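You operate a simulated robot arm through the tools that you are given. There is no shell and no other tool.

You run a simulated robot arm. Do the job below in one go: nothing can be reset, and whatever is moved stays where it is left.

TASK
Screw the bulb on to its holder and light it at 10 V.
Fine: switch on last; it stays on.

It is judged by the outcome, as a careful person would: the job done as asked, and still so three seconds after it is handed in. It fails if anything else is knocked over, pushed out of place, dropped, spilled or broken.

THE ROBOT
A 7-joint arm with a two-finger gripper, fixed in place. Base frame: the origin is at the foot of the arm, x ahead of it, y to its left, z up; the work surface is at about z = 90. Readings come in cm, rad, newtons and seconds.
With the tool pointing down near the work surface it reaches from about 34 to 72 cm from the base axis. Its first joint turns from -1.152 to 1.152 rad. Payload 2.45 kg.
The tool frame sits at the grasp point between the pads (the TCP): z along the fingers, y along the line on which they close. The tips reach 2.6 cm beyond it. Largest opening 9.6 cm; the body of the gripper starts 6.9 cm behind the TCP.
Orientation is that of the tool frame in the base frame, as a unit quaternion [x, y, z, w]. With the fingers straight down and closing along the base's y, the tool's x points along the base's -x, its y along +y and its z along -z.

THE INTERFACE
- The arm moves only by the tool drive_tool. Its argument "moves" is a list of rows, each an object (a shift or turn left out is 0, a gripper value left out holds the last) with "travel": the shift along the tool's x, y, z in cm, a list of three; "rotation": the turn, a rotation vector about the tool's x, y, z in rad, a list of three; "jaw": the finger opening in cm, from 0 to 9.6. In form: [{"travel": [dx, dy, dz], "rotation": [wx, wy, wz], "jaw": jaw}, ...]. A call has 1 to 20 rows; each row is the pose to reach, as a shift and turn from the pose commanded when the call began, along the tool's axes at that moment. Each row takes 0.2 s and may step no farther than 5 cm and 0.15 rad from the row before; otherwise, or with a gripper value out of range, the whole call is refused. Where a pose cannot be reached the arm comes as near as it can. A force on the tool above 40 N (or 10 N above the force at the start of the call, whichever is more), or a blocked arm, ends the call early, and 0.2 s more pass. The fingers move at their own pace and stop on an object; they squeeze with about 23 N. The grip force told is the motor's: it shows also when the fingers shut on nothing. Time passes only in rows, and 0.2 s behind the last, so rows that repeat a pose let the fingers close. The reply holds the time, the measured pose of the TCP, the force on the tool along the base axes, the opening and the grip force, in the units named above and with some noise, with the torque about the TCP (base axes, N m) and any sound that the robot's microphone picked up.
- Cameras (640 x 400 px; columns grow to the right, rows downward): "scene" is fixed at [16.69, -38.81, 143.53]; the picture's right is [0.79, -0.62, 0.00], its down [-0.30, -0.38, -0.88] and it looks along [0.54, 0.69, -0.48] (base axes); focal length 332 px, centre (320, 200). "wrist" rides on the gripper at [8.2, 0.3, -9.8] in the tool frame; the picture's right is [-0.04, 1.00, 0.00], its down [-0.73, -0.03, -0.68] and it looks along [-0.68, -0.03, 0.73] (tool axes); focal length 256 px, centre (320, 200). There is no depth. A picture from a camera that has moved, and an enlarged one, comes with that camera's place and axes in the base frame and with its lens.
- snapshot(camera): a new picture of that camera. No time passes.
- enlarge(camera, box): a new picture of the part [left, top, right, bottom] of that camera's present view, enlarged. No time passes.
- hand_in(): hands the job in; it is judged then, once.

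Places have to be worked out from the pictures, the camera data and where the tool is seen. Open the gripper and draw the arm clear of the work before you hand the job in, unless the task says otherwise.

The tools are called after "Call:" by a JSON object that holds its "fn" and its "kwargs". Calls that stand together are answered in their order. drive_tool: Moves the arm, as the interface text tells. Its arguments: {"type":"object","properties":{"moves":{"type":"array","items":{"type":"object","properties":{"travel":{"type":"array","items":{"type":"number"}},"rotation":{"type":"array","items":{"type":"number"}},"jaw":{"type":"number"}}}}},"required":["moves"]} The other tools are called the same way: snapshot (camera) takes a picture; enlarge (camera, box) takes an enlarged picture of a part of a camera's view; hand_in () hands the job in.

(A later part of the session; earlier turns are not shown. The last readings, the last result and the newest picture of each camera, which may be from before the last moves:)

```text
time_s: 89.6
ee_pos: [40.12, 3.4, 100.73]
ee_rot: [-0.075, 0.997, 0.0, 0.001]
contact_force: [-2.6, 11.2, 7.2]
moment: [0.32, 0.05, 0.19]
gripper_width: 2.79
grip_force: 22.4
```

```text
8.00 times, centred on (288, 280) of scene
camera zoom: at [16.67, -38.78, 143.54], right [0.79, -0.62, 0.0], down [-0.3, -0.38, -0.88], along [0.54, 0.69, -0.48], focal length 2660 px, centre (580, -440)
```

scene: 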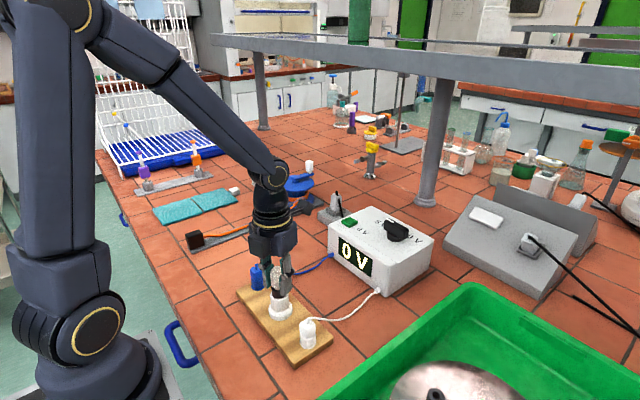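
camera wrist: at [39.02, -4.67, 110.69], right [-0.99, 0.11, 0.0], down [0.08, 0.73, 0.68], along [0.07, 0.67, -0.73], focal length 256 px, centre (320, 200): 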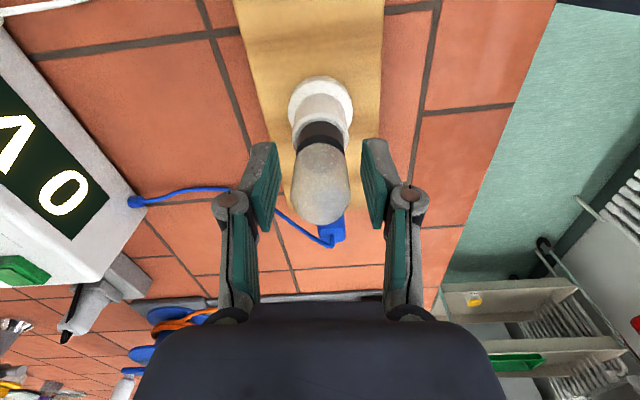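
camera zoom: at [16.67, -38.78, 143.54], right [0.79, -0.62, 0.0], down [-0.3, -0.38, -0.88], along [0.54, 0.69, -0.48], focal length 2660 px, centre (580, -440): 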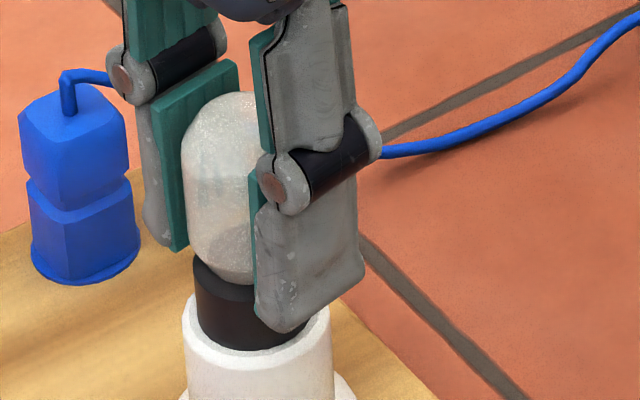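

Torque about z has risen to +0.19 N·m with 7 N upward: it is tightening against the seat. I trim tool y by +0.03 and turn another 0.6 rad to confirm it is tight.

Call:
{"fn": "drive_tool", "kwargs": {"moves": [{"travel": [0, 0.015, 0], "rotation": [0, 0, 0.05]}, {"travel": [0, 0.03, 0], "rotation": [0, 0, 0.1]}, {"travel": [0, 0.03, 0], "rotation": [0, 0, 0.15]}, {"travel": [0, 0.03, 0], "rotation": [0, 0, 0.2]}, {"travel": [0, 0.03, 0], "rotation": [0, 0, 0.25]}, {"travel": [0, 0.03, 0], "rotation": [0, 0, 0.3]}, {"travel": [0, 0.03, 0], "rotation": [0, 0, 0.35]}, {"travel": [0, 0.03, 0], "rotation": [0, 0, 0.4]}, {"travel": [0, 0.03, 0], "rotation": [0, 0, 0.45]}, {"travel": [0, 0.03, 0], "rotation": [0, 0, 0.5]}, {"travel": [0, 0.03, 0], "rotation": [0, 0, 0.55]}, {"travel": [0, 0.03, 0], "rotation": [0, 0, 0.6]}, {"travel": [0, 0.03, 0], "rotation": [0, 0, 0.6]}]}}

Call:
{"fn": "enlarge", "kwargs": {"camera": "scene", "box": [260, 255, 315, 305]}}

```text
time_s: 92.4
ee_pos: [40.11, 3.49, 100.78]
ee_rot: [0.223, 0.975, 0.0, 0.001]
contact_force: [-0.2, -1.3, -0.1]
moment: [-0.05, -0.06, 0.29]
gripper_width: 2.75
grip_force: 22.9
```

```text
8.00 times, centred on (288, 280) of scene
camera zoom: at [16.69, -38.81, 143.53], right [0.79, -0.62, 0.0], down [-0.3, -0.38, -0.88], along [0.54, 0.69, -0.48], focal length 2660 px, centre (580, -440)
```

zoom: 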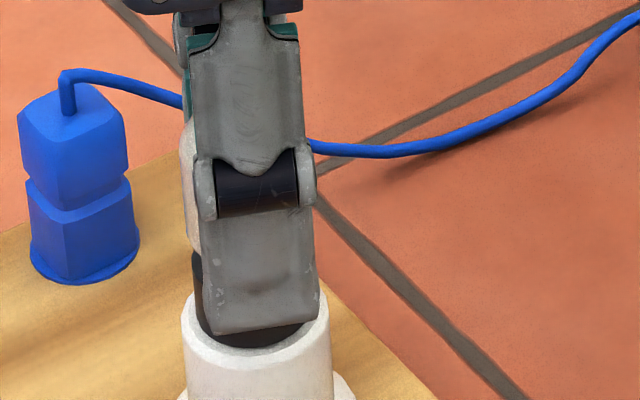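

With no side load the resisting torque is now 0.29 N·m. One more 0.6 rad turn will show whether it has reached its stop (torque levels off as the grip slips).

Call:
{"fn": "drive_tool", "kwargs": {"moves": [{"rotation": [0, 0, 0.05]}, {"rotation": [0, 0, 0.1]}, {"rotation": [0, 0, 0.15]}, {"rotation": [0, 0, 0.2]}, {"rotation": [0, 0, 0.25]}, {"rotation": [0, 0, 0.3]}, {"rotation": [0, 0, 0.35]}, {"rotation": [0, 0, 0.4]}, {"rotation": [0, 0, 0.45]}, {"rotation": [0, 0, 0.5]}, {"rotation": [0, 0, 0.55]}, {"rotation": [0, 0, 0.6]}, {"rotation": [0, 0, 0.6]}]}}

Call:
{"fn": "enlarge", "kwargs": {"camera": "scene", "box": [260, 255, 315, 305]}}

```text
time_s: 95.2
ee_pos: [39.95, 3.43, 100.75]
ee_rot: [0.502, 0.865, 0.0, 0.0]
contact_force: [3.3, 5.3, -1.0]
moment: [0.13, -0.06, 0.32]
gripper_width: 2.74
grip_force: 22.7
```

```text
8.00 times, centred on (288, 280) of scene
camera zoom: at [16.7, -38.79, 143.53], right [0.79, -0.62, 0.0], down [-0.3, -0.38, -0.88], along [0.54, 0.69, -0.48], focal length 2660 px, centre (580, -440)
```

zoom: 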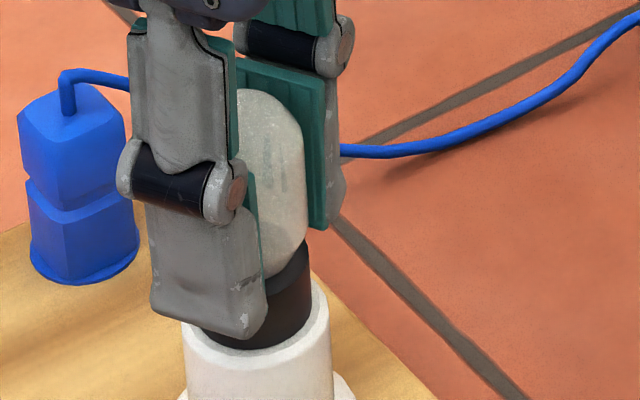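

Torque has levelled at about 0.32 N·m with no further descent, so the bulb is tight. I open the fingers and rise straight up.

Call:
{"fn": "drive_tool", "kwargs": {"moves": [{"jaw": 3.4}, {"jaw": 4.6}, {"jaw": 4.6}, {"jaw": 4.6}, {"travel": [0, 0, -0.5], "jaw": 5.0}, {"travel": [0, 0, -1.5]}, {"travel": [0, 0, -3]}, {"travel": [0, 0, -5]}, {"travel": [0, 0, -7]}, {"travel": [0, 0, -9]}, {"travel": [0, 0, -11]}, {"travel": [0, 0, -13]}, {"travel": [0, 0, -15]}, {"travel": [0, 0, -17]}, {"travel": [0, 0, -17]}]}}

Call:
{"fn": "snapshot", "kwargs": {"camera": "wrist"}}

Call:
{"fn": "snapshot", "kwargs": {"camera": "scene"}}

Call:
{"fn": "enlarge", "kwargs": {"camera": "scene", "box": [240, 250, 340, 330]}}

```text
time_s: 98.4
ee_pos: [39.93, 3.46, 117.92]
ee_rot: [0.502, 0.865, 0.0, 0.0]
contact_force: [0.1, 1.2, 0.1]
moment: [0.02, 0.0, 0.0]
gripper_width: 5.0
grip_force: 0.1
```

```text
taken
camera wrist: at [36.1, 10.58, 127.69], right [0.89, 0.46, 0.0], down [0.34, -0.65, 0.68], along [0.31, -0.6, -0.73], focal length 256 px, centre (320, 200)
```

wrist: 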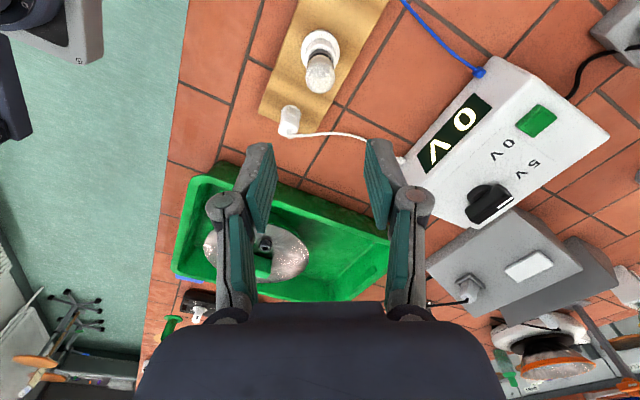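

```text
taken
```

scene: 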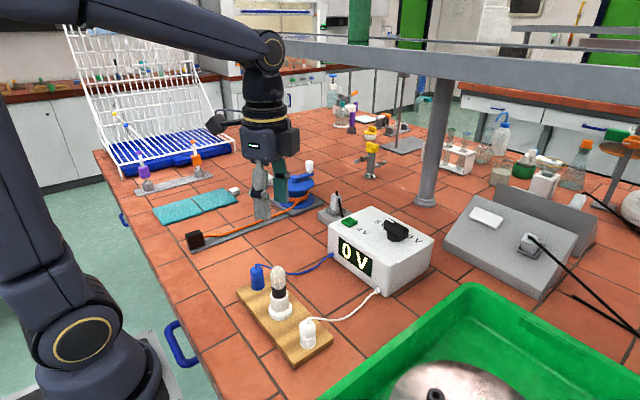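

```text
5.00 times, centred on (290, 290) of scene
camera zoom: at [16.69, -38.81, 143.53], right [0.79, -0.62, 0.0], down [-0.3, -0.38, -0.88], along [0.54, 0.69, -0.48], focal length 1663 px, centre (470, -250)
```

zoom: 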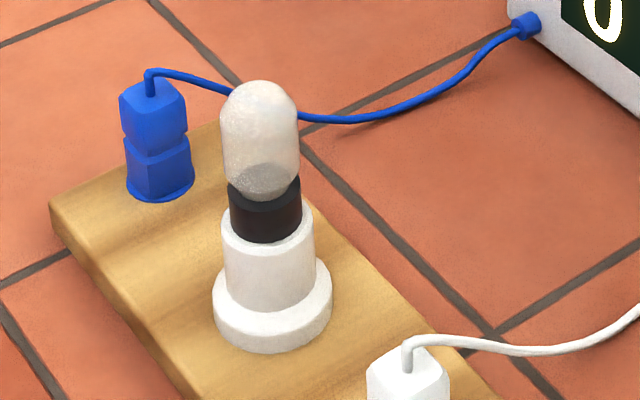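

The bulb is screwed on and upright. Now I study the supply's knob and labels in both views.

Call:
{"fn": "enlarge", "kwargs": {"camera": "wrist", "box": [400, 50, 620, 230]}}

Call:
{"fn": "enlarge", "kwargs": {"camera": "scene", "box": [325, 195, 445, 275]}}

```text
2.22 times, centred on (510, 140) of wrist
camera zoom: at [36.1, 10.58, 127.69], right [0.89, 0.46, 0.0], down [0.34, -0.65, 0.68], along [0.31, -0.6, -0.73], focal length 569 px, centre (-102, 333)
```

zoom: 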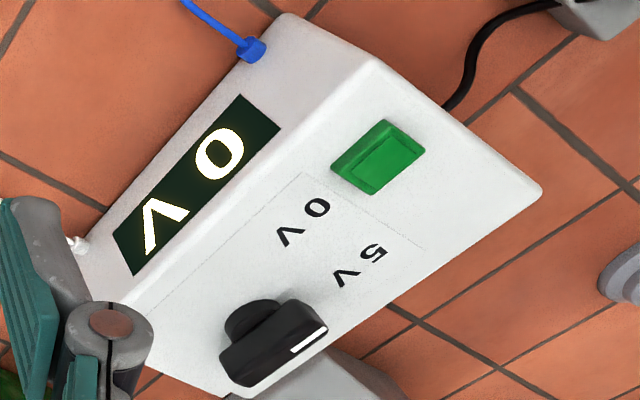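

```text
5.00 times, centred on (385, 235) of scene
camera zoom: at [16.69, -38.81, 143.53], right [0.79, -0.62, 0.0], down [-0.3, -0.38, -0.88], along [0.54, 0.69, -0.48], focal length 1663 px, centre (-5, 25)
```

zoom: 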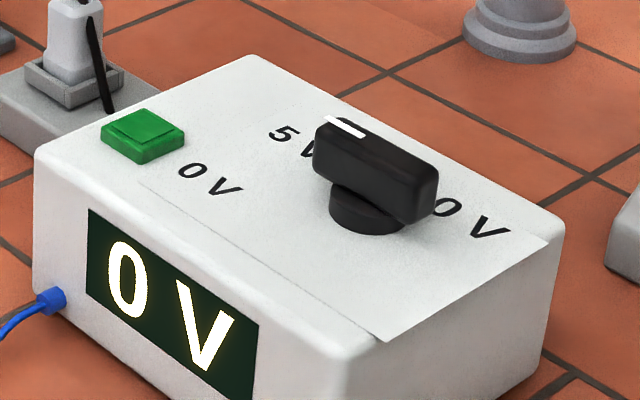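

The 0 V, 5 V and 10 V labels sit around the knob, which I put near (68, −1) on a top at z≈100; the green button is near (63.3, 10). I move to about (57, 0, 117) and turn the wrist back to 0 for a closer look.

Call:
{"fn": "drive_tool", "kwargs": {"moves": [{"travel": [-1.2, 1.4, 0.1], "rotation": [0, 0, -0.105]}, {"travel": [-2.4, 2.8, 0.2], "rotation": [0, 0, -0.21]}, {"travel": [-3.6, 4.2, 0.3], "rotation": [0, 0, -0.315]}, {"travel": [-4.8, 5.6, 0.4], "rotation": [0, 0, -0.42]}, {"travel": [-6.0, 7.0, 0.5], "rotation": [0, 0, -0.525]}, {"travel": [-7.2, 8.4, 0.6], "rotation": [0, 0, -0.63]}, {"travel": [-8.4, 9.8, 0.7], "rotation": [0, 0, -0.735]}, {"travel": [-9.6, 11.2, 0.8], "rotation": [0, 0, -0.84]}, {"travel": [-10.8, 12.6, 0.9], "rotation": [0, 0, -0.945]}, {"travel": [-11.5, 13.3, 0.9], "rotation": [0, 0, -1.05]}, {"travel": [-11.5, 13.3, 0.9], "rotation": [0, 0, -1.05]}, {"travel": [-11.5, 13.3, 0.9], "rotation": [0, 0, -1.05]}]}}

Call:
{"fn": "snapshot", "kwargs": {"camera": "wrist"}}

Call:
{"fn": "snapshot", "kwargs": {"camera": "scene"}}

```text
time_s: 101.0
ee_pos: [57.27, 0.07, 116.93]
ee_rot: [0.0, 1.0, 0.0, 0.0]
contact_force: [0.1, -0.3, 0.3]
moment: [0.02, 0.02, 0.0]
gripper_width: 5.02
grip_force: 0.2
```

```text
taken
camera wrist: at [49.05, 0.31, 126.78], right [0.04, 1.0, 0.0], down [0.73, -0.03, 0.68], along [0.68, -0.03, -0.73], focal length 256 px, centre (320, 200)
```

wrist: 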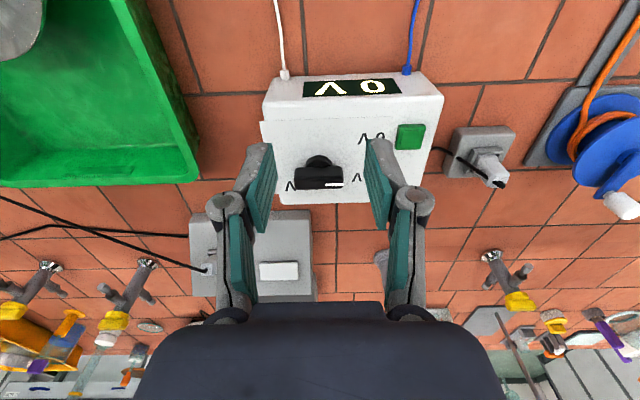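

```text
taken
```

scene: 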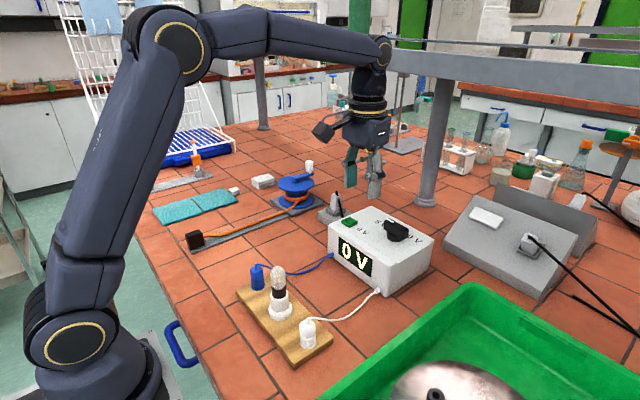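

The knob bar lies along y with its white mark at the +y end. I open the fingers wide to uncover the labels and enlarge.

Call:
{"fn": "drive_tool", "kwargs": {"moves": [{"jaw": 7.0}, {"jaw": 9.6}, {"jaw": 9.6}, {"jaw": 9.6}]}}

Call:
{"fn": "enlarge", "kwargs": {"camera": "wrist", "box": [250, 60, 450, 220]}}

Call:
{"fn": "enlarge", "kwargs": {"camera": "scene", "box": [325, 195, 445, 275]}}

```text
time_s: 102.0
ee_pos: [57.23, 0.07, 116.91]
ee_rot: [0.0, 1.0, 0.0, 0.0]
contact_force: [-0.7, -0.2, -0.3]
moment: [0.04, -0.04, -0.01]
gripper_width: 9.62
grip_force: 0.0
```

```text
2.50 times, centred on (350, 140) of wrist
camera zoom: at [49.04, 0.32, 126.79], right [0.04, 1.0, 0.0], down [0.73, -0.03, 0.68], along [0.68, -0.03, -0.73], focal length 640 px, centre (245, 350)
```

zoom: 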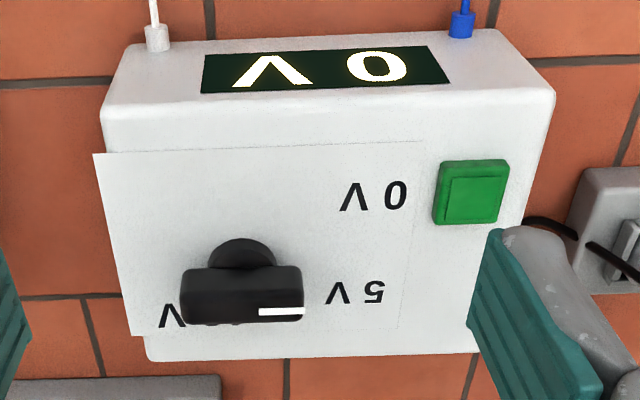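

```text
5.00 times, centred on (385, 235) of scene
camera zoom: at [16.69, -38.81, 143.53], right [0.79, -0.62, 0.0], down [-0.3, -0.38, -0.88], along [0.54, 0.69, -0.48], focal length 1663 px, centre (-5, 25)
```

zoom: 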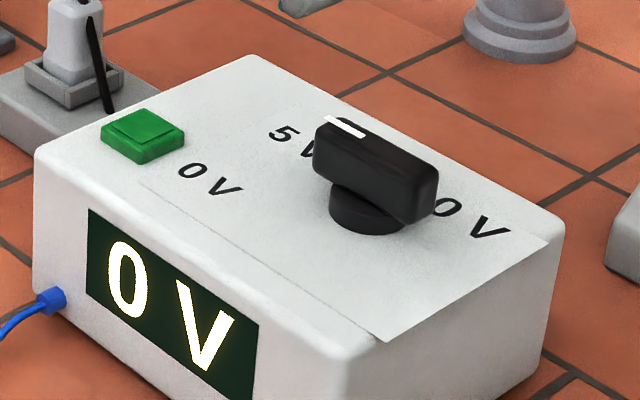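

The knob bar (top z≈103.85, about 1.4 cm thick, along y) is centred at about (67.9, −0.6), marker pointing +y between the 0 V and 5 V labels; higher voltage is clockwise. I move above it with the wrist at −π/2 so the fingers can close across the bar.

Call:
{"fn": "drive_tool", "kwargs": {"moves": [{"travel": [-1, -0.06, 0.4], "rotation": [0, 0, -0.14], "jaw": 5}, {"travel": [-2, -0.12, 0.8], "rotation": [0, 0, -0.28], "jaw": 5}, {"travel": [-3, -0.18, 1.2], "rotation": [0, 0, -0.42], "jaw": 5}, {"travel": [-4, -0.24, 1.6], "rotation": [0, 0, -0.56], "jaw": 5}, {"travel": [-5, -0.3, 2.0], "rotation": [0, 0, -0.7], "jaw": 5}, {"travel": [-6, -0.36, 2.4], "rotation": [0, 0, -0.84], "jaw": 5}, {"travel": [-7, -0.42, 2.8], "rotation": [0, 0, -0.98], "jaw": 5}, {"travel": [-8, -0.48, 3.2], "rotation": [0, 0, -1.12], "jaw": 5}, {"travel": [-9, -0.54, 3.6], "rotation": [0, 0, -1.26], "jaw": 5}, {"travel": [-10, -0.6, 4.0], "rotation": [0, 0, -1.4], "jaw": 5}, {"travel": [-10.65, -0.67, 4.0], "rotation": [0, 0, -1.5], "jaw": 5}, {"travel": [-10.65, -0.67, 4.0], "rotation": [0, 0, -1.571], "jaw": 5}, {"travel": [-10.65, -0.67, 4.0], "rotation": [0, 0, -1.571], "jaw": 5}, {"travel": [-10.65, -0.67, 4.0], "rotation": [0, 0, -1.571], "jaw": 5}, {"travel": [-10.65, -0.67, 4.0], "rotation": [0, 0, -1.571], "jaw": 5}]}}

Call:
{"fn": "snapshot", "kwargs": {"camera": "wrist"}}

Call:
{"fn": "snapshot", "kwargs": {"camera": "scene"}}

```text
time_s: 105.2
ee_pos: [67.91, -0.6, 112.83]
ee_rot: [0.707, -0.707, 0.0, 0.0]
contact_force: [-0.7, 0.2, -0.4]
moment: [-0.01, 0.0, -0.02]
gripper_width: 4.98
grip_force: 0.1
```

```text
taken
camera wrist: at [67.46, -8.81, 122.72], right [-1.0, 0.04, 0.0], down [0.03, 0.73, 0.68], along [0.03, 0.68, -0.73], focal length 256 px, centre (320, 200)
```

wrist: 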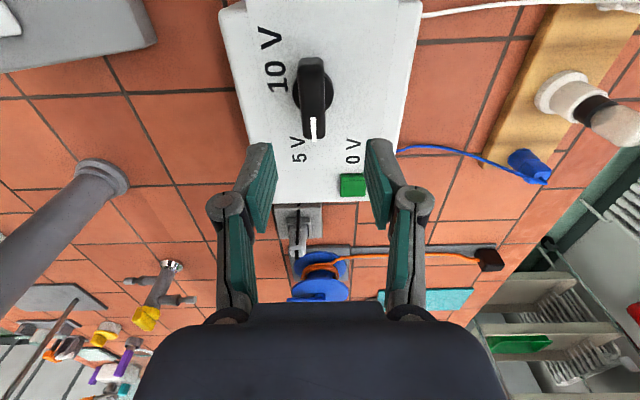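

```text
taken
```

scene: 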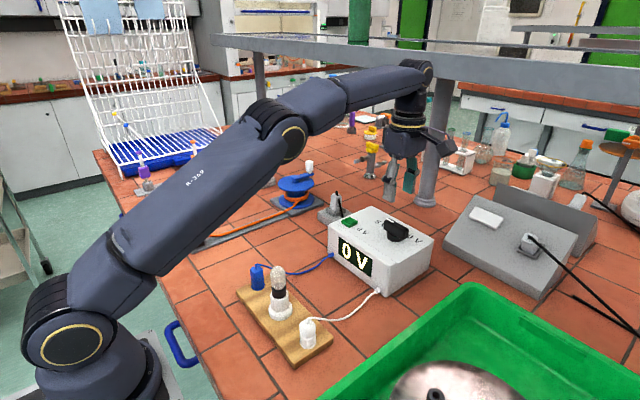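

Now all three labels and the knob are visible from one side. I enlarge to measure the knob axis and the label directions.

Call:
{"fn": "enlarge", "kwargs": {"camera": "wrist", "box": [240, 20, 400, 180]}}

Call:
{"fn": "enlarge", "kwargs": {"camera": "wrist", "box": [280, 45, 350, 145]}}

```text
2.50 times, centred on (320, 100) of wrist
camera zoom: at [67.46, -8.81, 122.72], right [-1.0, 0.04, 0.0], down [0.03, 0.73, 0.68], along [0.03, 0.68, -0.73], focal length 640 px, centre (320, 450)
```

zoom: 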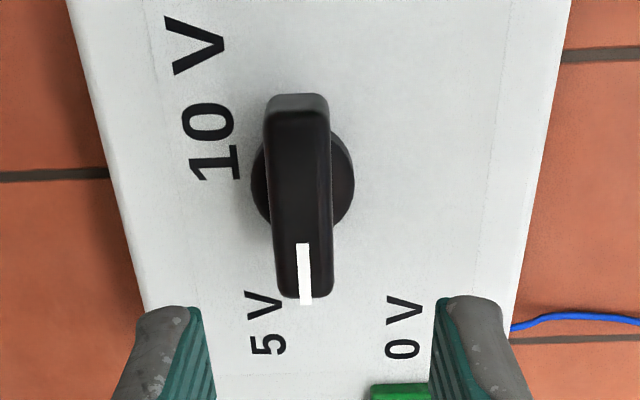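

```text
4.00 times, centred on (315, 95) of wrist
camera zoom: at [67.46, -8.81, 122.72], right [-1.0, 0.04, 0.0], down [0.03, 0.73, 0.68], along [0.03, 0.68, -0.73], focal length 1024 px, centre (340, 620)
```

zoom: 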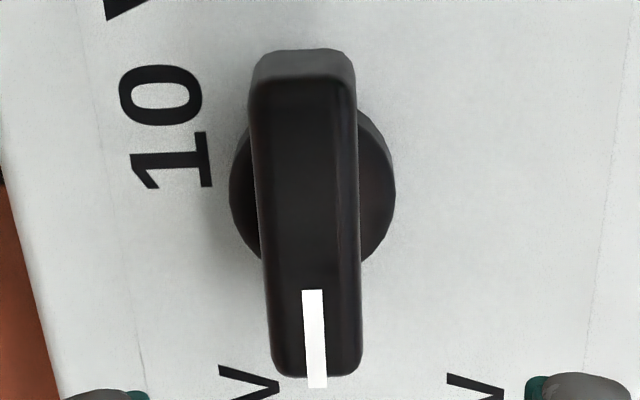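

From this view the knob axis lies about 0.5 cm toward base +x and 0.25 cm toward −y of the TCP, at roughly (68.4, −0.85). I correct for that, narrow the jaw to 4 cm, and come down to z≈107 (tips above the knob) to check.

Call:
{"fn": "drive_tool", "kwargs": {"moves": [{"travel": [0.25, -0.5, 0.5], "jaw": 4}, {"travel": [0.25, -0.5, 1.5], "jaw": 4}, {"travel": [0.25, -0.5, 2.5], "jaw": 4}, {"travel": [0.25, -0.5, 3.5], "jaw": 4}, {"travel": [0.25, -0.5, 4.5], "jaw": 4}, {"travel": [0.25, -0.5, 5.0], "jaw": 4}, {"travel": [0.25, -0.5, 5.0], "jaw": 4}, {"travel": [0.25, -0.5, 5.0], "jaw": 4}, {"travel": [0.25, -0.5, 5.0], "jaw": 4}, {"travel": [0.25, -0.5, 5.0], "jaw": 4}]}}

Call:
{"fn": "snapshot", "kwargs": {"camera": "wrist"}}

Call:
{"fn": "enlarge", "kwargs": {"camera": "wrist", "box": [260, 70, 380, 220]}}

Call:
{"fn": "enlarge", "kwargs": {"camera": "scene", "box": [325, 165, 445, 275]}}

```text
time_s: 107.4
ee_pos: [68.26, -0.93, 107.98]
ee_rot: [-0.707, 0.707, 0.0, 0.0]
contact_force: [-0.2, -0.2, 0.1]
moment: [0.0, 0.01, -0.01]
gripper_width: 4.01
grip_force: 0.0
```

```text
taken
camera wrist: at [67.91, -9.13, 117.8], right [-1.0, 0.04, 0.0], down [0.03, 0.73, 0.68], along [0.03, 0.68, -0.73], focal length 256 px, centre (320, 200)
```

wrist: 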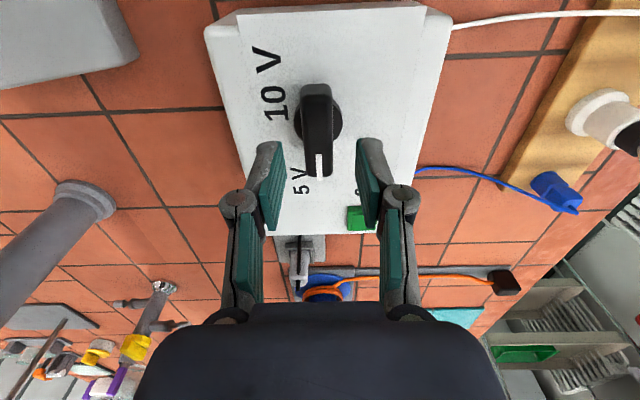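

```text
2.67 times, centred on (320, 145) of wrist
camera zoom: at [67.91, -9.13, 117.8], right [-1.0, 0.04, 0.0], down [0.03, 0.73, 0.68], along [0.03, 0.68, -0.73], focal length 683 px, centre (320, 347)
```

zoom: 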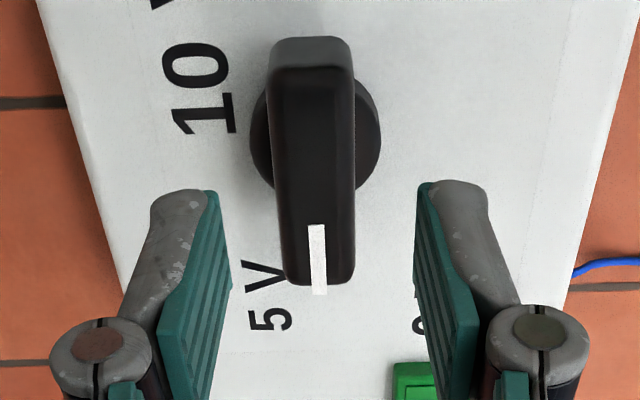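

```text
3.64 times, centred on (385, 220) of scene
camera zoom: at [16.69, -38.81, 143.53], right [0.79, -0.62, 0.0], down [-0.3, -0.38, -0.88], along [0.54, 0.69, -0.48], focal length 1209 px, centre (84, 127)
```

zoom: 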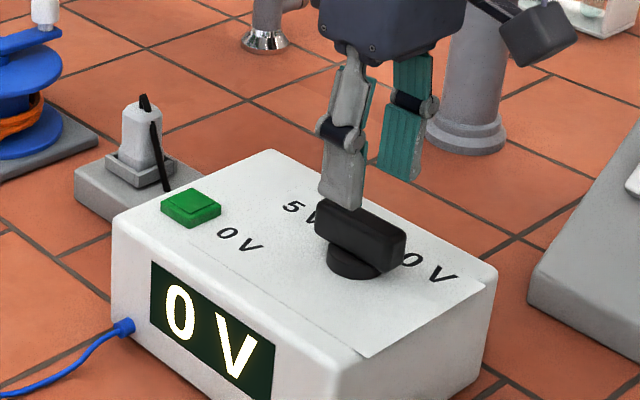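

The knob is still about 0.14 cm toward base +x and 0.1 cm toward −y. I correct and go down to z≈104.5, fingers straddling the bar with tips just above the knob's round base.

Call:
{"fn": "drive_tool", "kwargs": {"moves": [{"travel": [0.1, -0.14, 0]}, {"travel": [0.1, -0.14, 0]}, {"travel": [0.1, -0.14, 0.5]}, {"travel": [0.1, -0.14, 1.0]}, {"travel": [0.1, -0.14, 1.5]}, {"travel": [0.1, -0.14, 2.0]}, {"travel": [0.1, -0.14, 2.5]}, {"travel": [0.1, -0.14, 3.0]}, {"travel": [0.1, -0.14, 3.4]}, {"travel": [0.1, -0.14, 3.4]}, {"travel": [0.1, -0.14, 3.4]}, {"travel": [0.1, -0.14, 3.4]}, {"travel": [0.1, -0.14, 3.4]}]}}

Call:
{"fn": "enlarge", "kwargs": {"camera": "wrist", "box": [250, 100, 390, 240]}}

Call:
{"fn": "enlarge", "kwargs": {"camera": "scene", "box": [325, 165, 445, 275]}}

```text
time_s: 110.2
ee_pos: [68.47, -0.91, 104.45]
ee_rot: [-0.707, 0.707, 0.0, 0.001]
contact_force: [0.0, -0.3, -0.1]
moment: [0.01, 0.02, -0.01]
gripper_width: 3.99
grip_force: 0.1
```

```text
2.86 times, centred on (320, 170) of wrist
camera zoom: at [68.09, -9.16, 114.33], right [-1.0, 0.04, 0.0], down [0.03, 0.73, 0.68], along [0.03, 0.68, -0.73], focal length 731 px, centre (320, 286)
```

zoom: 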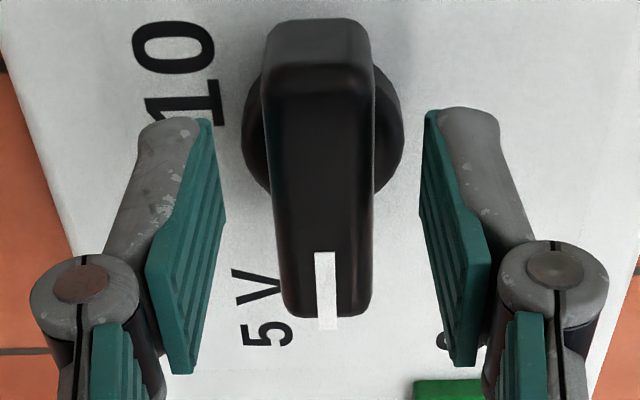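

```text
3.64 times, centred on (385, 220) of scene
camera zoom: at [16.69, -38.81, 143.53], right [0.79, -0.62, 0.0], down [-0.3, -0.38, -0.88], along [0.54, 0.69, -0.48], focal length 1209 px, centre (84, 127)
```

zoom: 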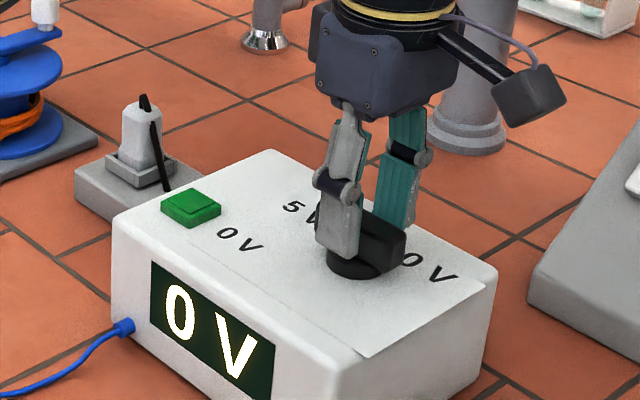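

The fingers straddle the bar evenly. Weighing the views, the knob axis is nearer y≈−0.7, so I shift 0.25 cm toward +y, then close to 2.3 cm so the pads only just clear the bar for a loose, low-force turn.

Call:
{"fn": "drive_tool", "kwargs": {"moves": [{"travel": [-0.12, 0.03, 0], "jaw": 4}, {"travel": [-0.25, 0.03, 0], "jaw": 4}, {"travel": [-0.25, 0.03, 0], "jaw": 3.4}, {"travel": [-0.25, 0.03, 0], "jaw": 2.8}, {"travel": [-0.25, 0.03, 0], "jaw": 2.3}, {"travel": [-0.25, 0.03, 0], "jaw": 2.3}, {"travel": [-0.25, 0.03, 0], "jaw": 2.3}, {"travel": [-0.25, 0.03, 0], "jaw": 2.3}, {"travel": [-0.25, 0.03, 0], "jaw": 2.3}]}}

Call:
{"fn": "enlarge", "kwargs": {"camera": "wrist", "box": [250, 100, 390, 240]}}

Call:
{"fn": "enlarge", "kwargs": {"camera": "scene", "box": [325, 165, 445, 275]}}

```text
time_s: 112.2
ee_pos: [68.38, -0.64, 104.52]
ee_rot: [-0.707, 0.707, 0.0, 0.0]
contact_force: [-0.4, 0.3, 0.3]
moment: [-0.02, -0.01, -0.03]
gripper_width: 2.29
grip_force: 0.0
```

```text
2.86 times, centred on (320, 170) of wrist
camera zoom: at [68.05, -8.85, 114.31], right [-1.0, 0.04, 0.0], down [0.03, 0.73, 0.68], along [0.03, 0.68, -0.73], focal length 731 px, centre (320, 286)
```

zoom: 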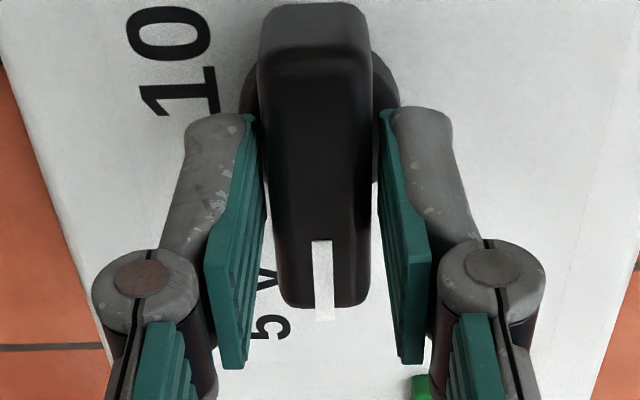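

```text
3.64 times, centred on (385, 220) of scene
camera zoom: at [16.69, -38.81, 143.53], right [0.79, -0.62, 0.0], down [-0.3, -0.38, -0.88], along [0.54, 0.69, -0.48], focal length 1209 px, centre (84, 127)
```

zoom: 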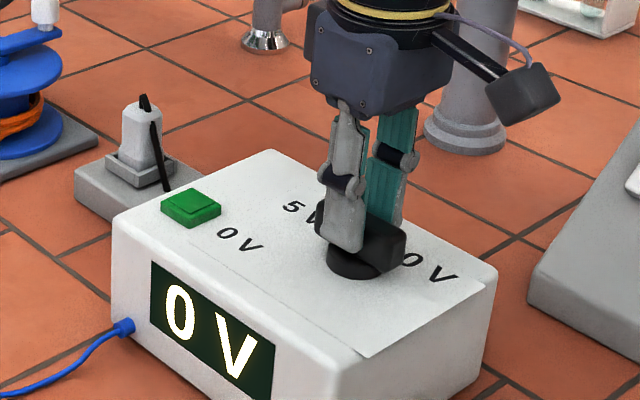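

The pads clear the bar by about 0.1 cm each side with no force. I turn 0.45 rad clockwise in small steps and check the forces and the display.

Call:
{"fn": "drive_tool", "kwargs": {"moves": [{"rotation": [0, 0, 0.05]}, {"rotation": [0, 0, 0.1]}, {"rotation": [0, 0, 0.15]}, {"rotation": [0, 0, 0.2]}, {"rotation": [0, 0, 0.25]}, {"rotation": [0, 0, 0.3]}, {"rotation": [0, 0, 0.3]}, {"rotation": [0, 0, 0.3]}]}}

Call:
{"fn": "enlarge", "kwargs": {"camera": "wrist", "box": [250, 100, 390, 240]}}

Call:
{"fn": "enlarge", "kwargs": {"camera": "scene", "box": [325, 165, 445, 275]}}

```text
time_s: 114.0
ee_pos: [68.52, -0.61, 104.4]
ee_rot: [-0.593, 0.805, 0.0, 0.0]
contact_force: [-1.3, 0.6, -0.8]
moment: [0.06, 0.04, -0.01]
gripper_width: 2.45
grip_force: 1.3
```

```text
2.86 times, centred on (320, 170) of wrist
camera zoom: at [65.71, -8.38, 114.28], right [-0.94, 0.33, 0.0], down [0.24, 0.69, 0.68], along [0.23, 0.64, -0.73], focal length 731 px, centre (320, 286)
```

zoom: 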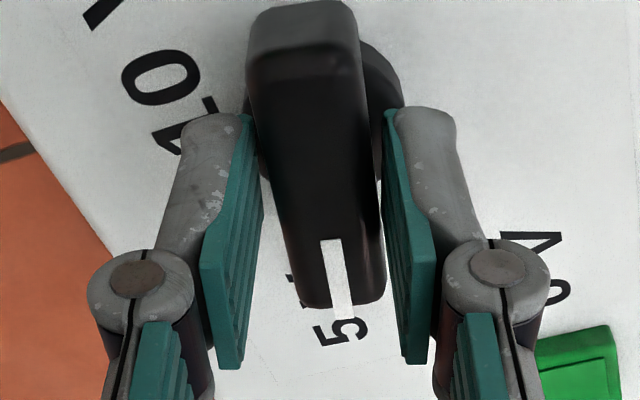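

```text
3.64 times, centred on (385, 220) of scene
camera zoom: at [16.69, -38.81, 143.53], right [0.79, -0.62, 0.0], down [-0.3, -0.38, -0.88], along [0.54, 0.69, -0.48], focal length 1209 px, centre (84, 127)
```

zoom: 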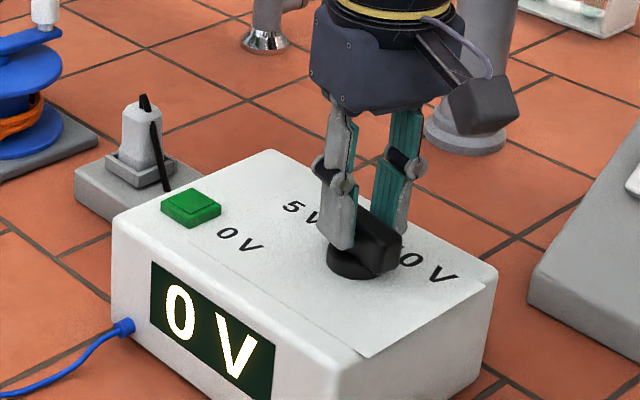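

The loose turn works: forces are about 1 N and the knob follows with a small lag, the mark now moving toward 5 V; display still shows 0 V. I turn another 0.6 rad.

Call:
{"fn": "drive_tool", "kwargs": {"moves": [{"rotation": [0, 0, 0.06]}, {"rotation": [0, 0, 0.12]}, {"rotation": [0, 0, 0.18]}, {"rotation": [0, 0, 0.24]}, {"rotation": [0, 0, 0.3]}, {"rotation": [0, 0, 0.36]}, {"rotation": [0, 0, 0.42]}, {"rotation": [0, 0, 0.48]}, {"rotation": [0, 0, 0.54]}, {"rotation": [0, 0, 0.6]}, {"rotation": [0, 0, 0.6]}]}}

Call:
{"fn": "enlarge", "kwargs": {"camera": "wrist", "box": [250, 100, 390, 240]}}

Call:
{"fn": "enlarge", "kwargs": {"camera": "scene", "box": [325, 165, 445, 275]}}

```text
time_s: 116.4
ee_pos: [68.49, -0.6, 104.58]
ee_rot: [-0.33, 0.944, 0.0, 0.0]
contact_force: [-2.3, 1.0, -0.4]
moment: [0.04, 0.07, 0.01]
gripper_width: 2.44
grip_force: 1.3
```

```text
2.86 times, centred on (320, 170) of wrist
camera zoom: at [61.81, -5.55, 114.34], right [-0.59, 0.81, 0.0], down [0.59, 0.43, 0.68], along [0.55, 0.4, -0.73], focal length 731 px, centre (320, 286)
```

zoom: 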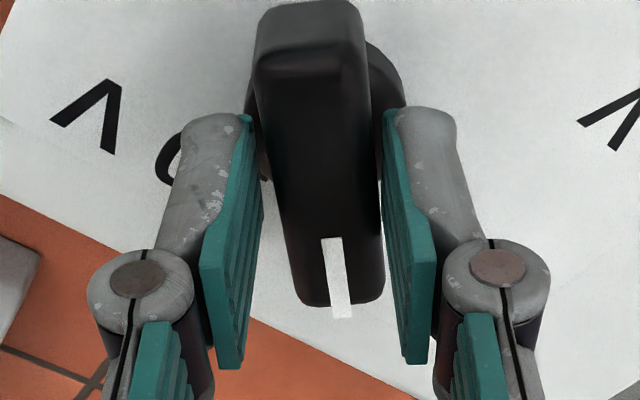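

```text
3.64 times, centred on (385, 220) of scene
camera zoom: at [16.69, -38.81, 143.53], right [0.79, -0.62, 0.0], down [-0.3, -0.38, -0.88], along [0.54, 0.69, -0.48], focal length 1209 px, centre (84, 127)
```

zoom: 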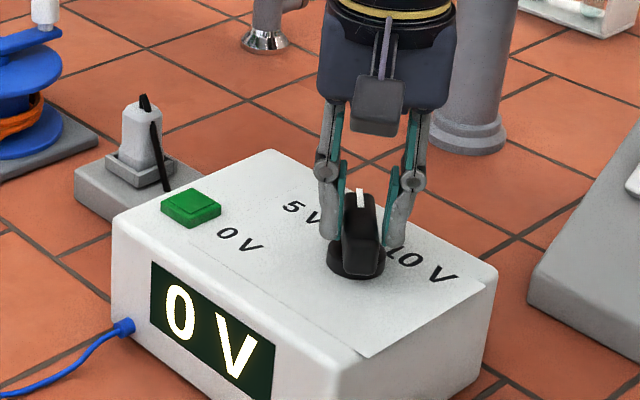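

The knob has turned smoothly past 5 V yet the display still reads 0 V, so it apparently shows the (switched-off) output. I open the fingers here and look whether the knob stays put or snaps to a stop.

Call:
{"fn": "drive_tool", "kwargs": {"moves": [{"jaw": 3.2}, {"jaw": 4.0}, {"jaw": 4.0}, {"jaw": 4.0}, {"travel": [0, 0, -1.0], "jaw": 4.4}, {"travel": [0, 0, -2.5], "jaw": 4.4}, {"travel": [0, 0, -4.0], "jaw": 5}, {"travel": [0, 0, -6.0], "jaw": 9}, {"travel": [0, 0, -8.0], "jaw": 9}, {"travel": [0, 0, -10.0], "jaw": 9.6}, {"travel": [0, 0, -10.0], "jaw": 9.6}]}}

Call:
{"fn": "snapshot", "kwargs": {"camera": "wrist"}}

Call:
{"fn": "enlarge", "kwargs": {"camera": "wrist", "box": [230, 40, 420, 200]}}

Call:
{"fn": "enlarge", "kwargs": {"camera": "scene", "box": [325, 195, 445, 275]}}

```text
time_s: 118.8
ee_pos: [68.53, -0.48, 114.64]
ee_rot: [-0.33, 0.944, 0.001, 0.0]
contact_force: [0.3, -0.2, 0.5]
moment: [0.0, 0.0, -0.01]
gripper_width: 9.58
grip_force: 0.1
```

```text
taken
camera wrist: at [61.78, -5.43, 124.56], right [-0.59, 0.81, 0.0], down [0.59, 0.43, 0.68], along [0.55, 0.4, -0.73], focal length 256 px, centre (320, 200)
```

wrist: 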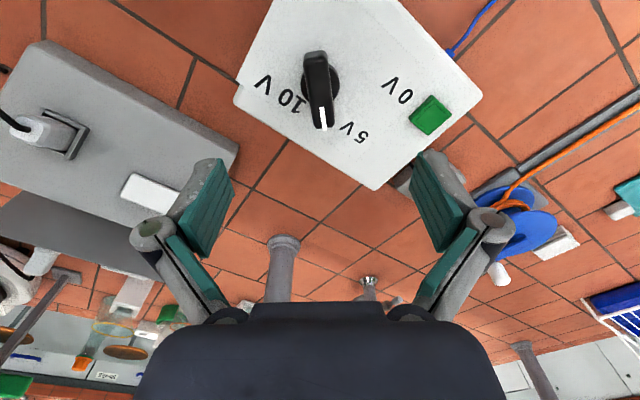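

```text
2.50 times, centred on (325, 120) of wrist
camera zoom: at [61.78, -5.43, 124.56], right [-0.59, 0.81, 0.0], down [0.59, 0.43, 0.68], along [0.55, 0.4, -0.73], focal length 640 px, centre (308, 400)
```

zoom: 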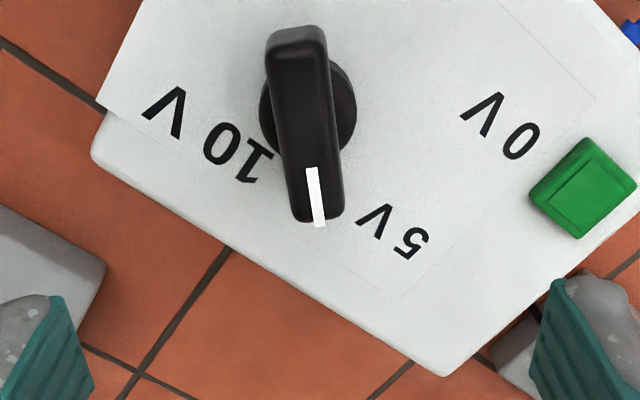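

```text
5.00 times, centred on (385, 235) of scene
camera zoom: at [16.69, -38.81, 143.53], right [0.79, -0.62, 0.0], down [-0.3, -0.38, -0.88], along [0.54, 0.69, -0.48], focal length 1663 px, centre (-5, 25)
```

zoom: 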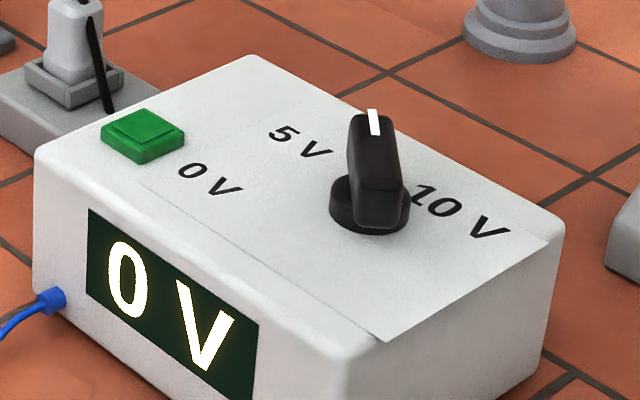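

The knob stays where I leave it, mark now at about 45° from +x toward +y; no detent. I zoom in for any tick marks that define the 10 V position.

Call:
{"fn": "enlarge", "kwargs": {"camera": "wrist", "box": [255, 45, 345, 115]}}

Call:
{"fn": "enlarge", "kwargs": {"camera": "wrist", "box": [320, 60, 420, 150]}}

Call:
{"fn": "enlarge", "kwargs": {"camera": "scene", "box": [355, 205, 435, 255]}}

```text
5.71 times, centred on (300, 80) of wrist
camera zoom: at [61.78, -5.43, 124.56], right [-0.59, 0.81, 0.0], down [0.59, 0.43, 0.68], along [0.55, 0.4, -0.73], focal length 1463 px, centre (434, 886)
```

zoom: 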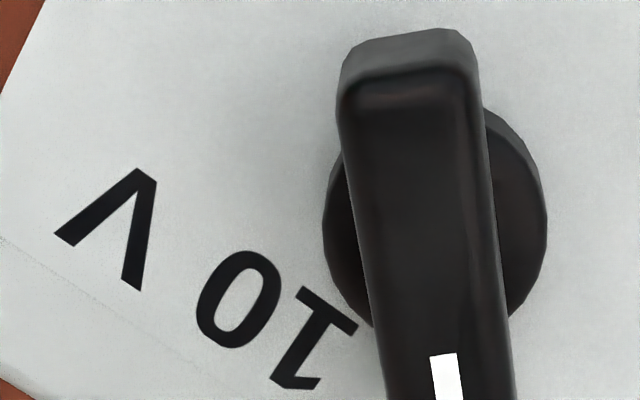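

```text
4.44 times, centred on (370, 105) of wrist
camera zoom: at [61.78, -5.43, 124.56], right [-0.59, 0.81, 0.0], down [0.59, 0.43, 0.68], along [0.55, 0.4, -0.73], focal length 1138 px, centre (98, 622)
```

zoom: 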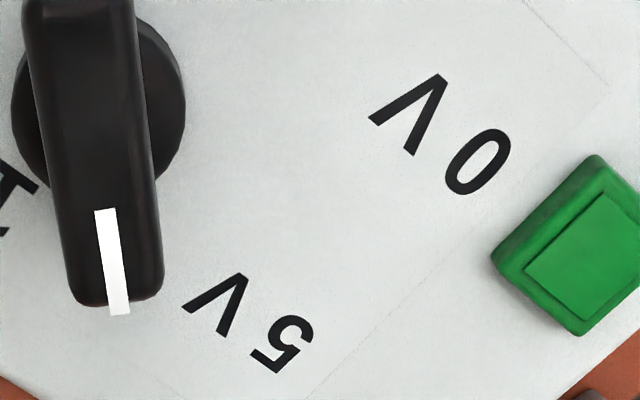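

```text
8.00 times, centred on (395, 230) of scene
camera zoom: at [16.69, -38.81, 143.53], right [0.79, -0.62, 0.0], down [-0.3, -0.38, -0.88], along [0.54, 0.69, -0.48], focal length 2660 px, centre (-280, -40)
```

zoom: 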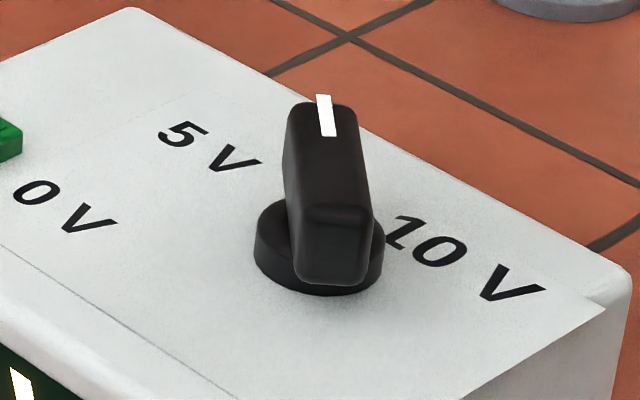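

No tick marks; the mark should simply point at the "10 V" text, i.e. about −35° from base +x, which is 80° further clockwise. I line the fingers up with the bar (−0.11 rad), go back down around it, and close to 2.35 cm.

Call:
{"fn": "drive_tool", "kwargs": {"moves": [{"rotation": [0, 0, -0.05], "jaw": 7}, {"rotation": [0, 0, -0.11], "jaw": 5}, {"travel": [0, 0, 2], "rotation": [0, 0, -0.11], "jaw": 4.2}, {"travel": [0, 0, 4], "rotation": [0, 0, -0.11], "jaw": 4.2}, {"travel": [0, 0, 6], "rotation": [0, 0, -0.11], "jaw": 4.2}, {"travel": [0, 0, 7], "rotation": [0, 0, -0.11], "jaw": 4.2}, {"travel": [0, 0, 8], "rotation": [0, 0, -0.11], "jaw": 4.2}, {"travel": [0, 0, 9], "rotation": [0, 0, -0.11], "jaw": 4.2}, {"travel": [0, 0, 10], "rotation": [0, 0, -0.11], "jaw": 4.2}, {"travel": [0, 0, 10], "rotation": [0, 0, -0.11], "jaw": 4.2}, {"travel": [0, 0, 10], "rotation": [0, 0, -0.11], "jaw": 3.2}, {"travel": [0, 0, 10], "rotation": [0, 0, -0.11], "jaw": 2.35}, {"travel": [0, 0, 10], "rotation": [0, 0, -0.11], "jaw": 2.35}, {"travel": [0, 0, 10], "rotation": [0, 0, -0.11], "jaw": 2.35}]}}

Call:
{"fn": "enlarge", "kwargs": {"camera": "wrist", "box": [250, 100, 390, 240]}}

```text
time_s: 121.8
ee_pos: [68.61, -0.52, 104.7]
ee_rot: [-0.38, 0.925, 0.0, -0.001]
contact_force: [0.0, 0.3, -0.2]
moment: [-0.01, -0.02, -0.02]
gripper_width: 2.36
grip_force: 0.0
```

```text
2.86 times, centred on (320, 170) of wrist
camera zoom: at [62.47, -6.13, 114.48], right [-0.68, 0.74, 0.0], down [0.54, 0.5, 0.68], along [0.5, 0.46, -0.73], focal length 731 px, centre (320, 286)
```

zoom: 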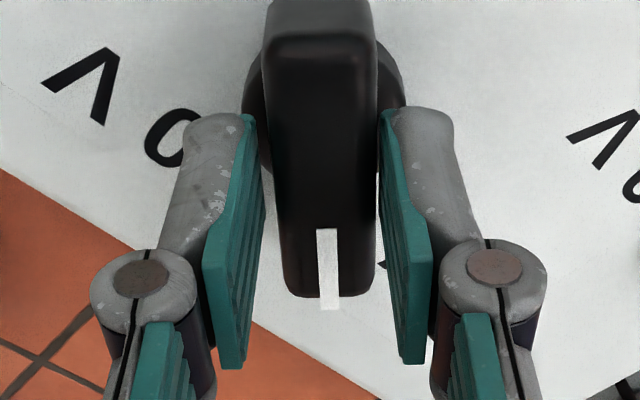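

The fingers are parallel to the bar with even gaps and no force. I turn 1.2 rad clockwise slowly, then check forces, pointer and display.

Call:
{"fn": "drive_tool", "kwargs": {"moves": [{"rotation": [0, 0, 0.07]}, {"rotation": [0, 0, 0.14]}, {"rotation": [0, 0, 0.21]}, {"rotation": [0, 0, 0.28]}, {"rotation": [0, 0, 0.35]}, {"rotation": [0, 0, 0.42]}, {"rotation": [0, 0, 0.49]}, {"rotation": [0, 0, 0.56]}, {"rotation": [0, 0, 0.63]}, {"rotation": [0, 0, 0.7]}, {"rotation": [0, 0, 0.77]}, {"rotation": [0, 0, 0.84]}, {"rotation": [0, 0, 0.91]}, {"rotation": [0, 0, 0.98]}, {"rotation": [0, 0, 1.05]}, {"rotation": [0, 0, 1.12]}, {"rotation": [0, 0, 1.2]}, {"rotation": [0, 0, 1.2]}]}}

Call:
{"fn": "enlarge", "kwargs": {"camera": "wrist", "box": [250, 100, 390, 240]}}

Call:
{"fn": "enlarge", "kwargs": {"camera": "scene", "box": [325, 165, 445, 275]}}

```text
time_s: 125.6
ee_pos: [68.43, -0.57, 104.61]
ee_rot: [0.208, 0.978, 0.001, 0.0]
contact_force: [-1.2, 4.3, -4.5]
moment: [0.06, 0.08, 1.07]
gripper_width: 2.9
grip_force: 44.4
```

```text
2.86 times, centred on (320, 170) of wrist
camera zoom: at [61.01, 3.0, 114.41], right [0.44, 0.9, 0.0], down [0.66, -0.33, 0.68], along [0.61, -0.3, -0.74], focal length 731 px, centre (320, 286)
```

zoom: 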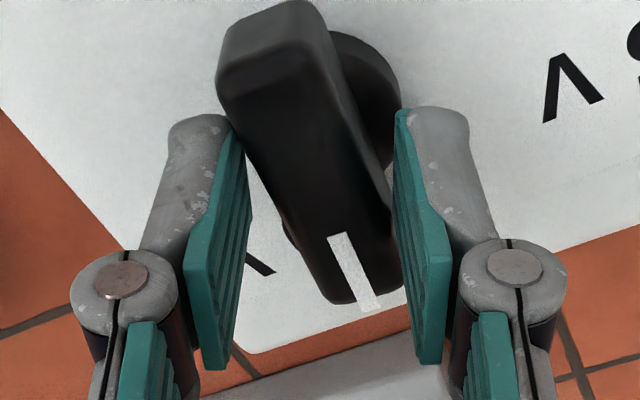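

```text
3.64 times, centred on (385, 220) of scene
camera zoom: at [16.7, -38.79, 143.53], right [0.79, -0.62, 0.0], down [-0.3, -0.38, -0.88], along [0.54, 0.69, -0.48], focal length 1209 px, centre (84, 127)
```

zoom: 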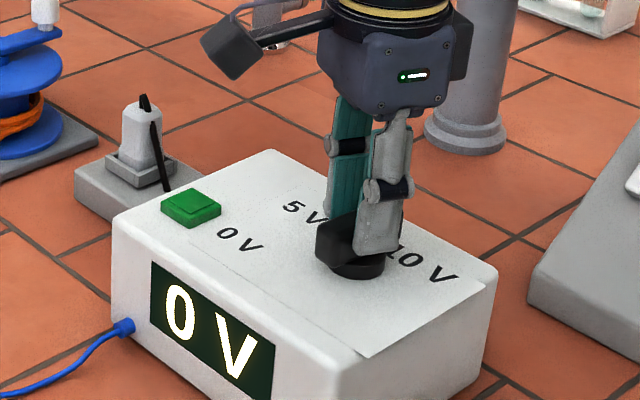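

Torque jumped to 1.07 N·m and the fingers were forced apart: the knob has reached its end stop, with the mark pointing straight along +x. I back off at once by 0.35 rad so the fingers no longer press on the bar.

Call:
{"fn": "drive_tool", "kwargs": {"moves": [{"rotation": [0, 0, -0.07]}, {"rotation": [0, 0, -0.14]}, {"rotation": [0, 0, -0.21]}, {"rotation": [0, 0, -0.28]}, {"rotation": [0, 0, -0.35]}, {"rotation": [0, 0, -0.35]}, {"rotation": [0, 0, -0.35]}]}}

Call:
{"fn": "enlarge", "kwargs": {"camera": "wrist", "box": [250, 100, 390, 240]}}

Call:
{"fn": "enlarge", "kwargs": {"camera": "scene", "box": [325, 165, 445, 275]}}

```text
time_s: 127.2
ee_pos: [68.52, -0.62, 104.59]
ee_rot: [0.034, 0.999, 0.0, 0.0]
contact_force: [-1.1, 1.7, 0.2]
moment: [0.03, -0.03, 0.04]
gripper_width: 2.39
grip_force: 0.3
```

```text
2.86 times, centred on (320, 170) of wrist
camera zoom: at [60.21, 0.13, 114.33], right [0.11, 0.99, 0.0], down [0.73, -0.08, 0.68], along [0.67, -0.07, -0.73], focal length 731 px, centre (320, 286)
```

zoom: 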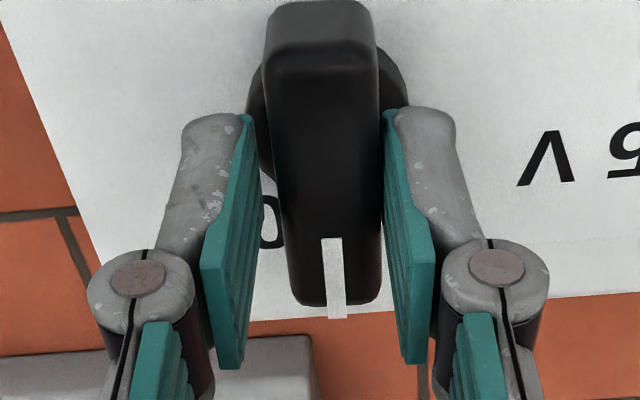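

```text
3.64 times, centred on (385, 220) of scene
camera zoom: at [16.69, -38.81, 143.53], right [0.79, -0.62, 0.0], down [-0.3, -0.38, -0.88], along [0.54, 0.69, -0.48], focal length 1209 px, centre (84, 127)
```

zoom: 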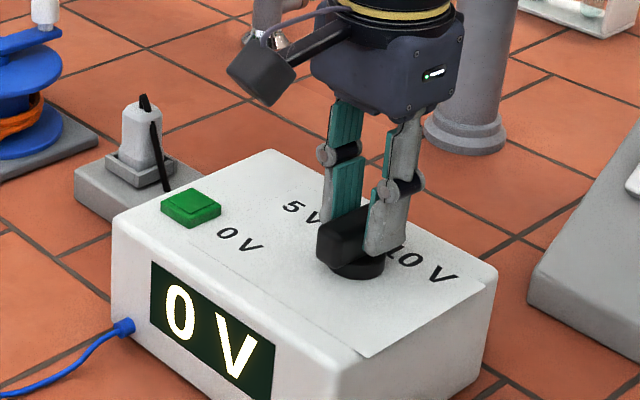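

The mark now points exactly along +x at the knob's upper stop, and the supply has not moved. I open the fingers and rise clear of the knob.

Call:
{"fn": "drive_tool", "kwargs": {"moves": [{"jaw": 3.2}, {"jaw": 4.2}, {"jaw": 4.2}, {"jaw": 4.2}, {"travel": [0, 0, -1.0], "jaw": 4.4}, {"travel": [0, 0, -2.5], "jaw": 4.4}, {"travel": [0, 0, -4.0], "jaw": 5}, {"travel": [0, 0, -6.0], "jaw": 9}, {"travel": [0, 0, -8.0], "jaw": 9}, {"travel": [0, 0, -10.0], "jaw": 9.6}, {"travel": [0, 0, -10.0], "jaw": 9.6}]}}

Call:
{"fn": "snapshot", "kwargs": {"camera": "wrist"}}

Call:
{"fn": "enlarge", "kwargs": {"camera": "wrist", "box": [200, 0, 480, 190]}}

Call:
{"fn": "enlarge", "kwargs": {"camera": "scene", "box": [325, 195, 445, 275]}}

```text
time_s: 129.6
ee_pos: [68.37, -0.79, 114.52]
ee_rot: [0.035, 0.999, -0.001, 0.0]
contact_force: [0.5, -0.5, 0.3]
moment: [-0.03, 0.01, 0.01]
gripper_width: 9.59
grip_force: 0.0
```

```text
taken
camera wrist: at [60.21, 0.1, 124.4], right [0.11, 0.99, 0.0], down [0.73, -0.08, 0.68], along [0.67, -0.07, -0.73], focal length 256 px, centre (320, 200)
```

wrist: 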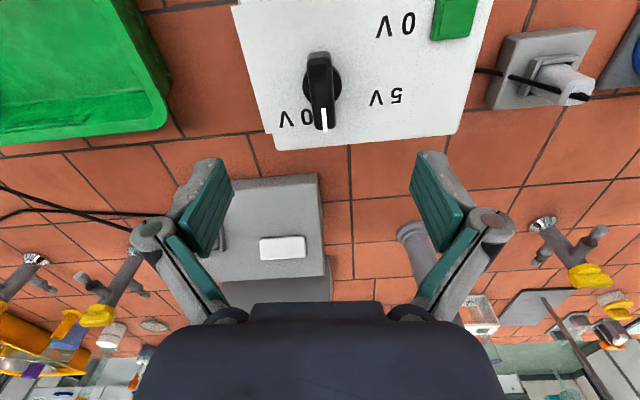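

```text
2.11 times, centred on (340, 95) of wrist
camera zoom: at [60.21, 0.1, 124.4], right [0.11, 0.99, 0.0], down [0.73, -0.08, 0.68], along [0.67, -0.07, -0.73], focal length 539 px, centre (278, 421)
```

zoom: 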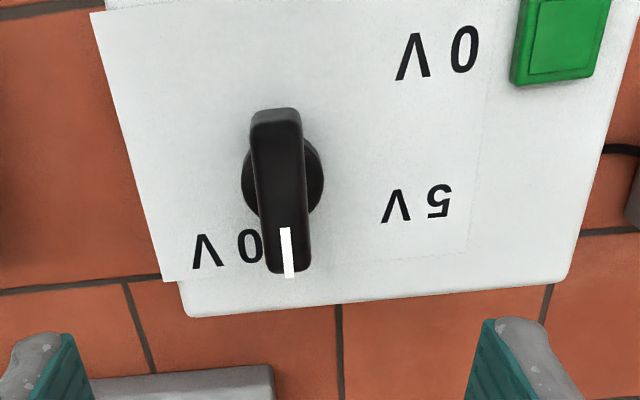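

```text
5.00 times, centred on (385, 235) of scene
camera zoom: at [16.69, -38.81, 143.53], right [0.79, -0.62, 0.0], down [-0.3, -0.38, -0.88], along [0.54, 0.69, -0.48], focal length 1663 px, centre (-5, 25)
```

zoom: 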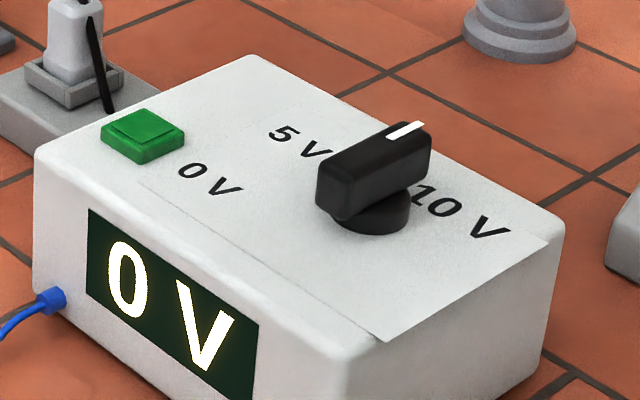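

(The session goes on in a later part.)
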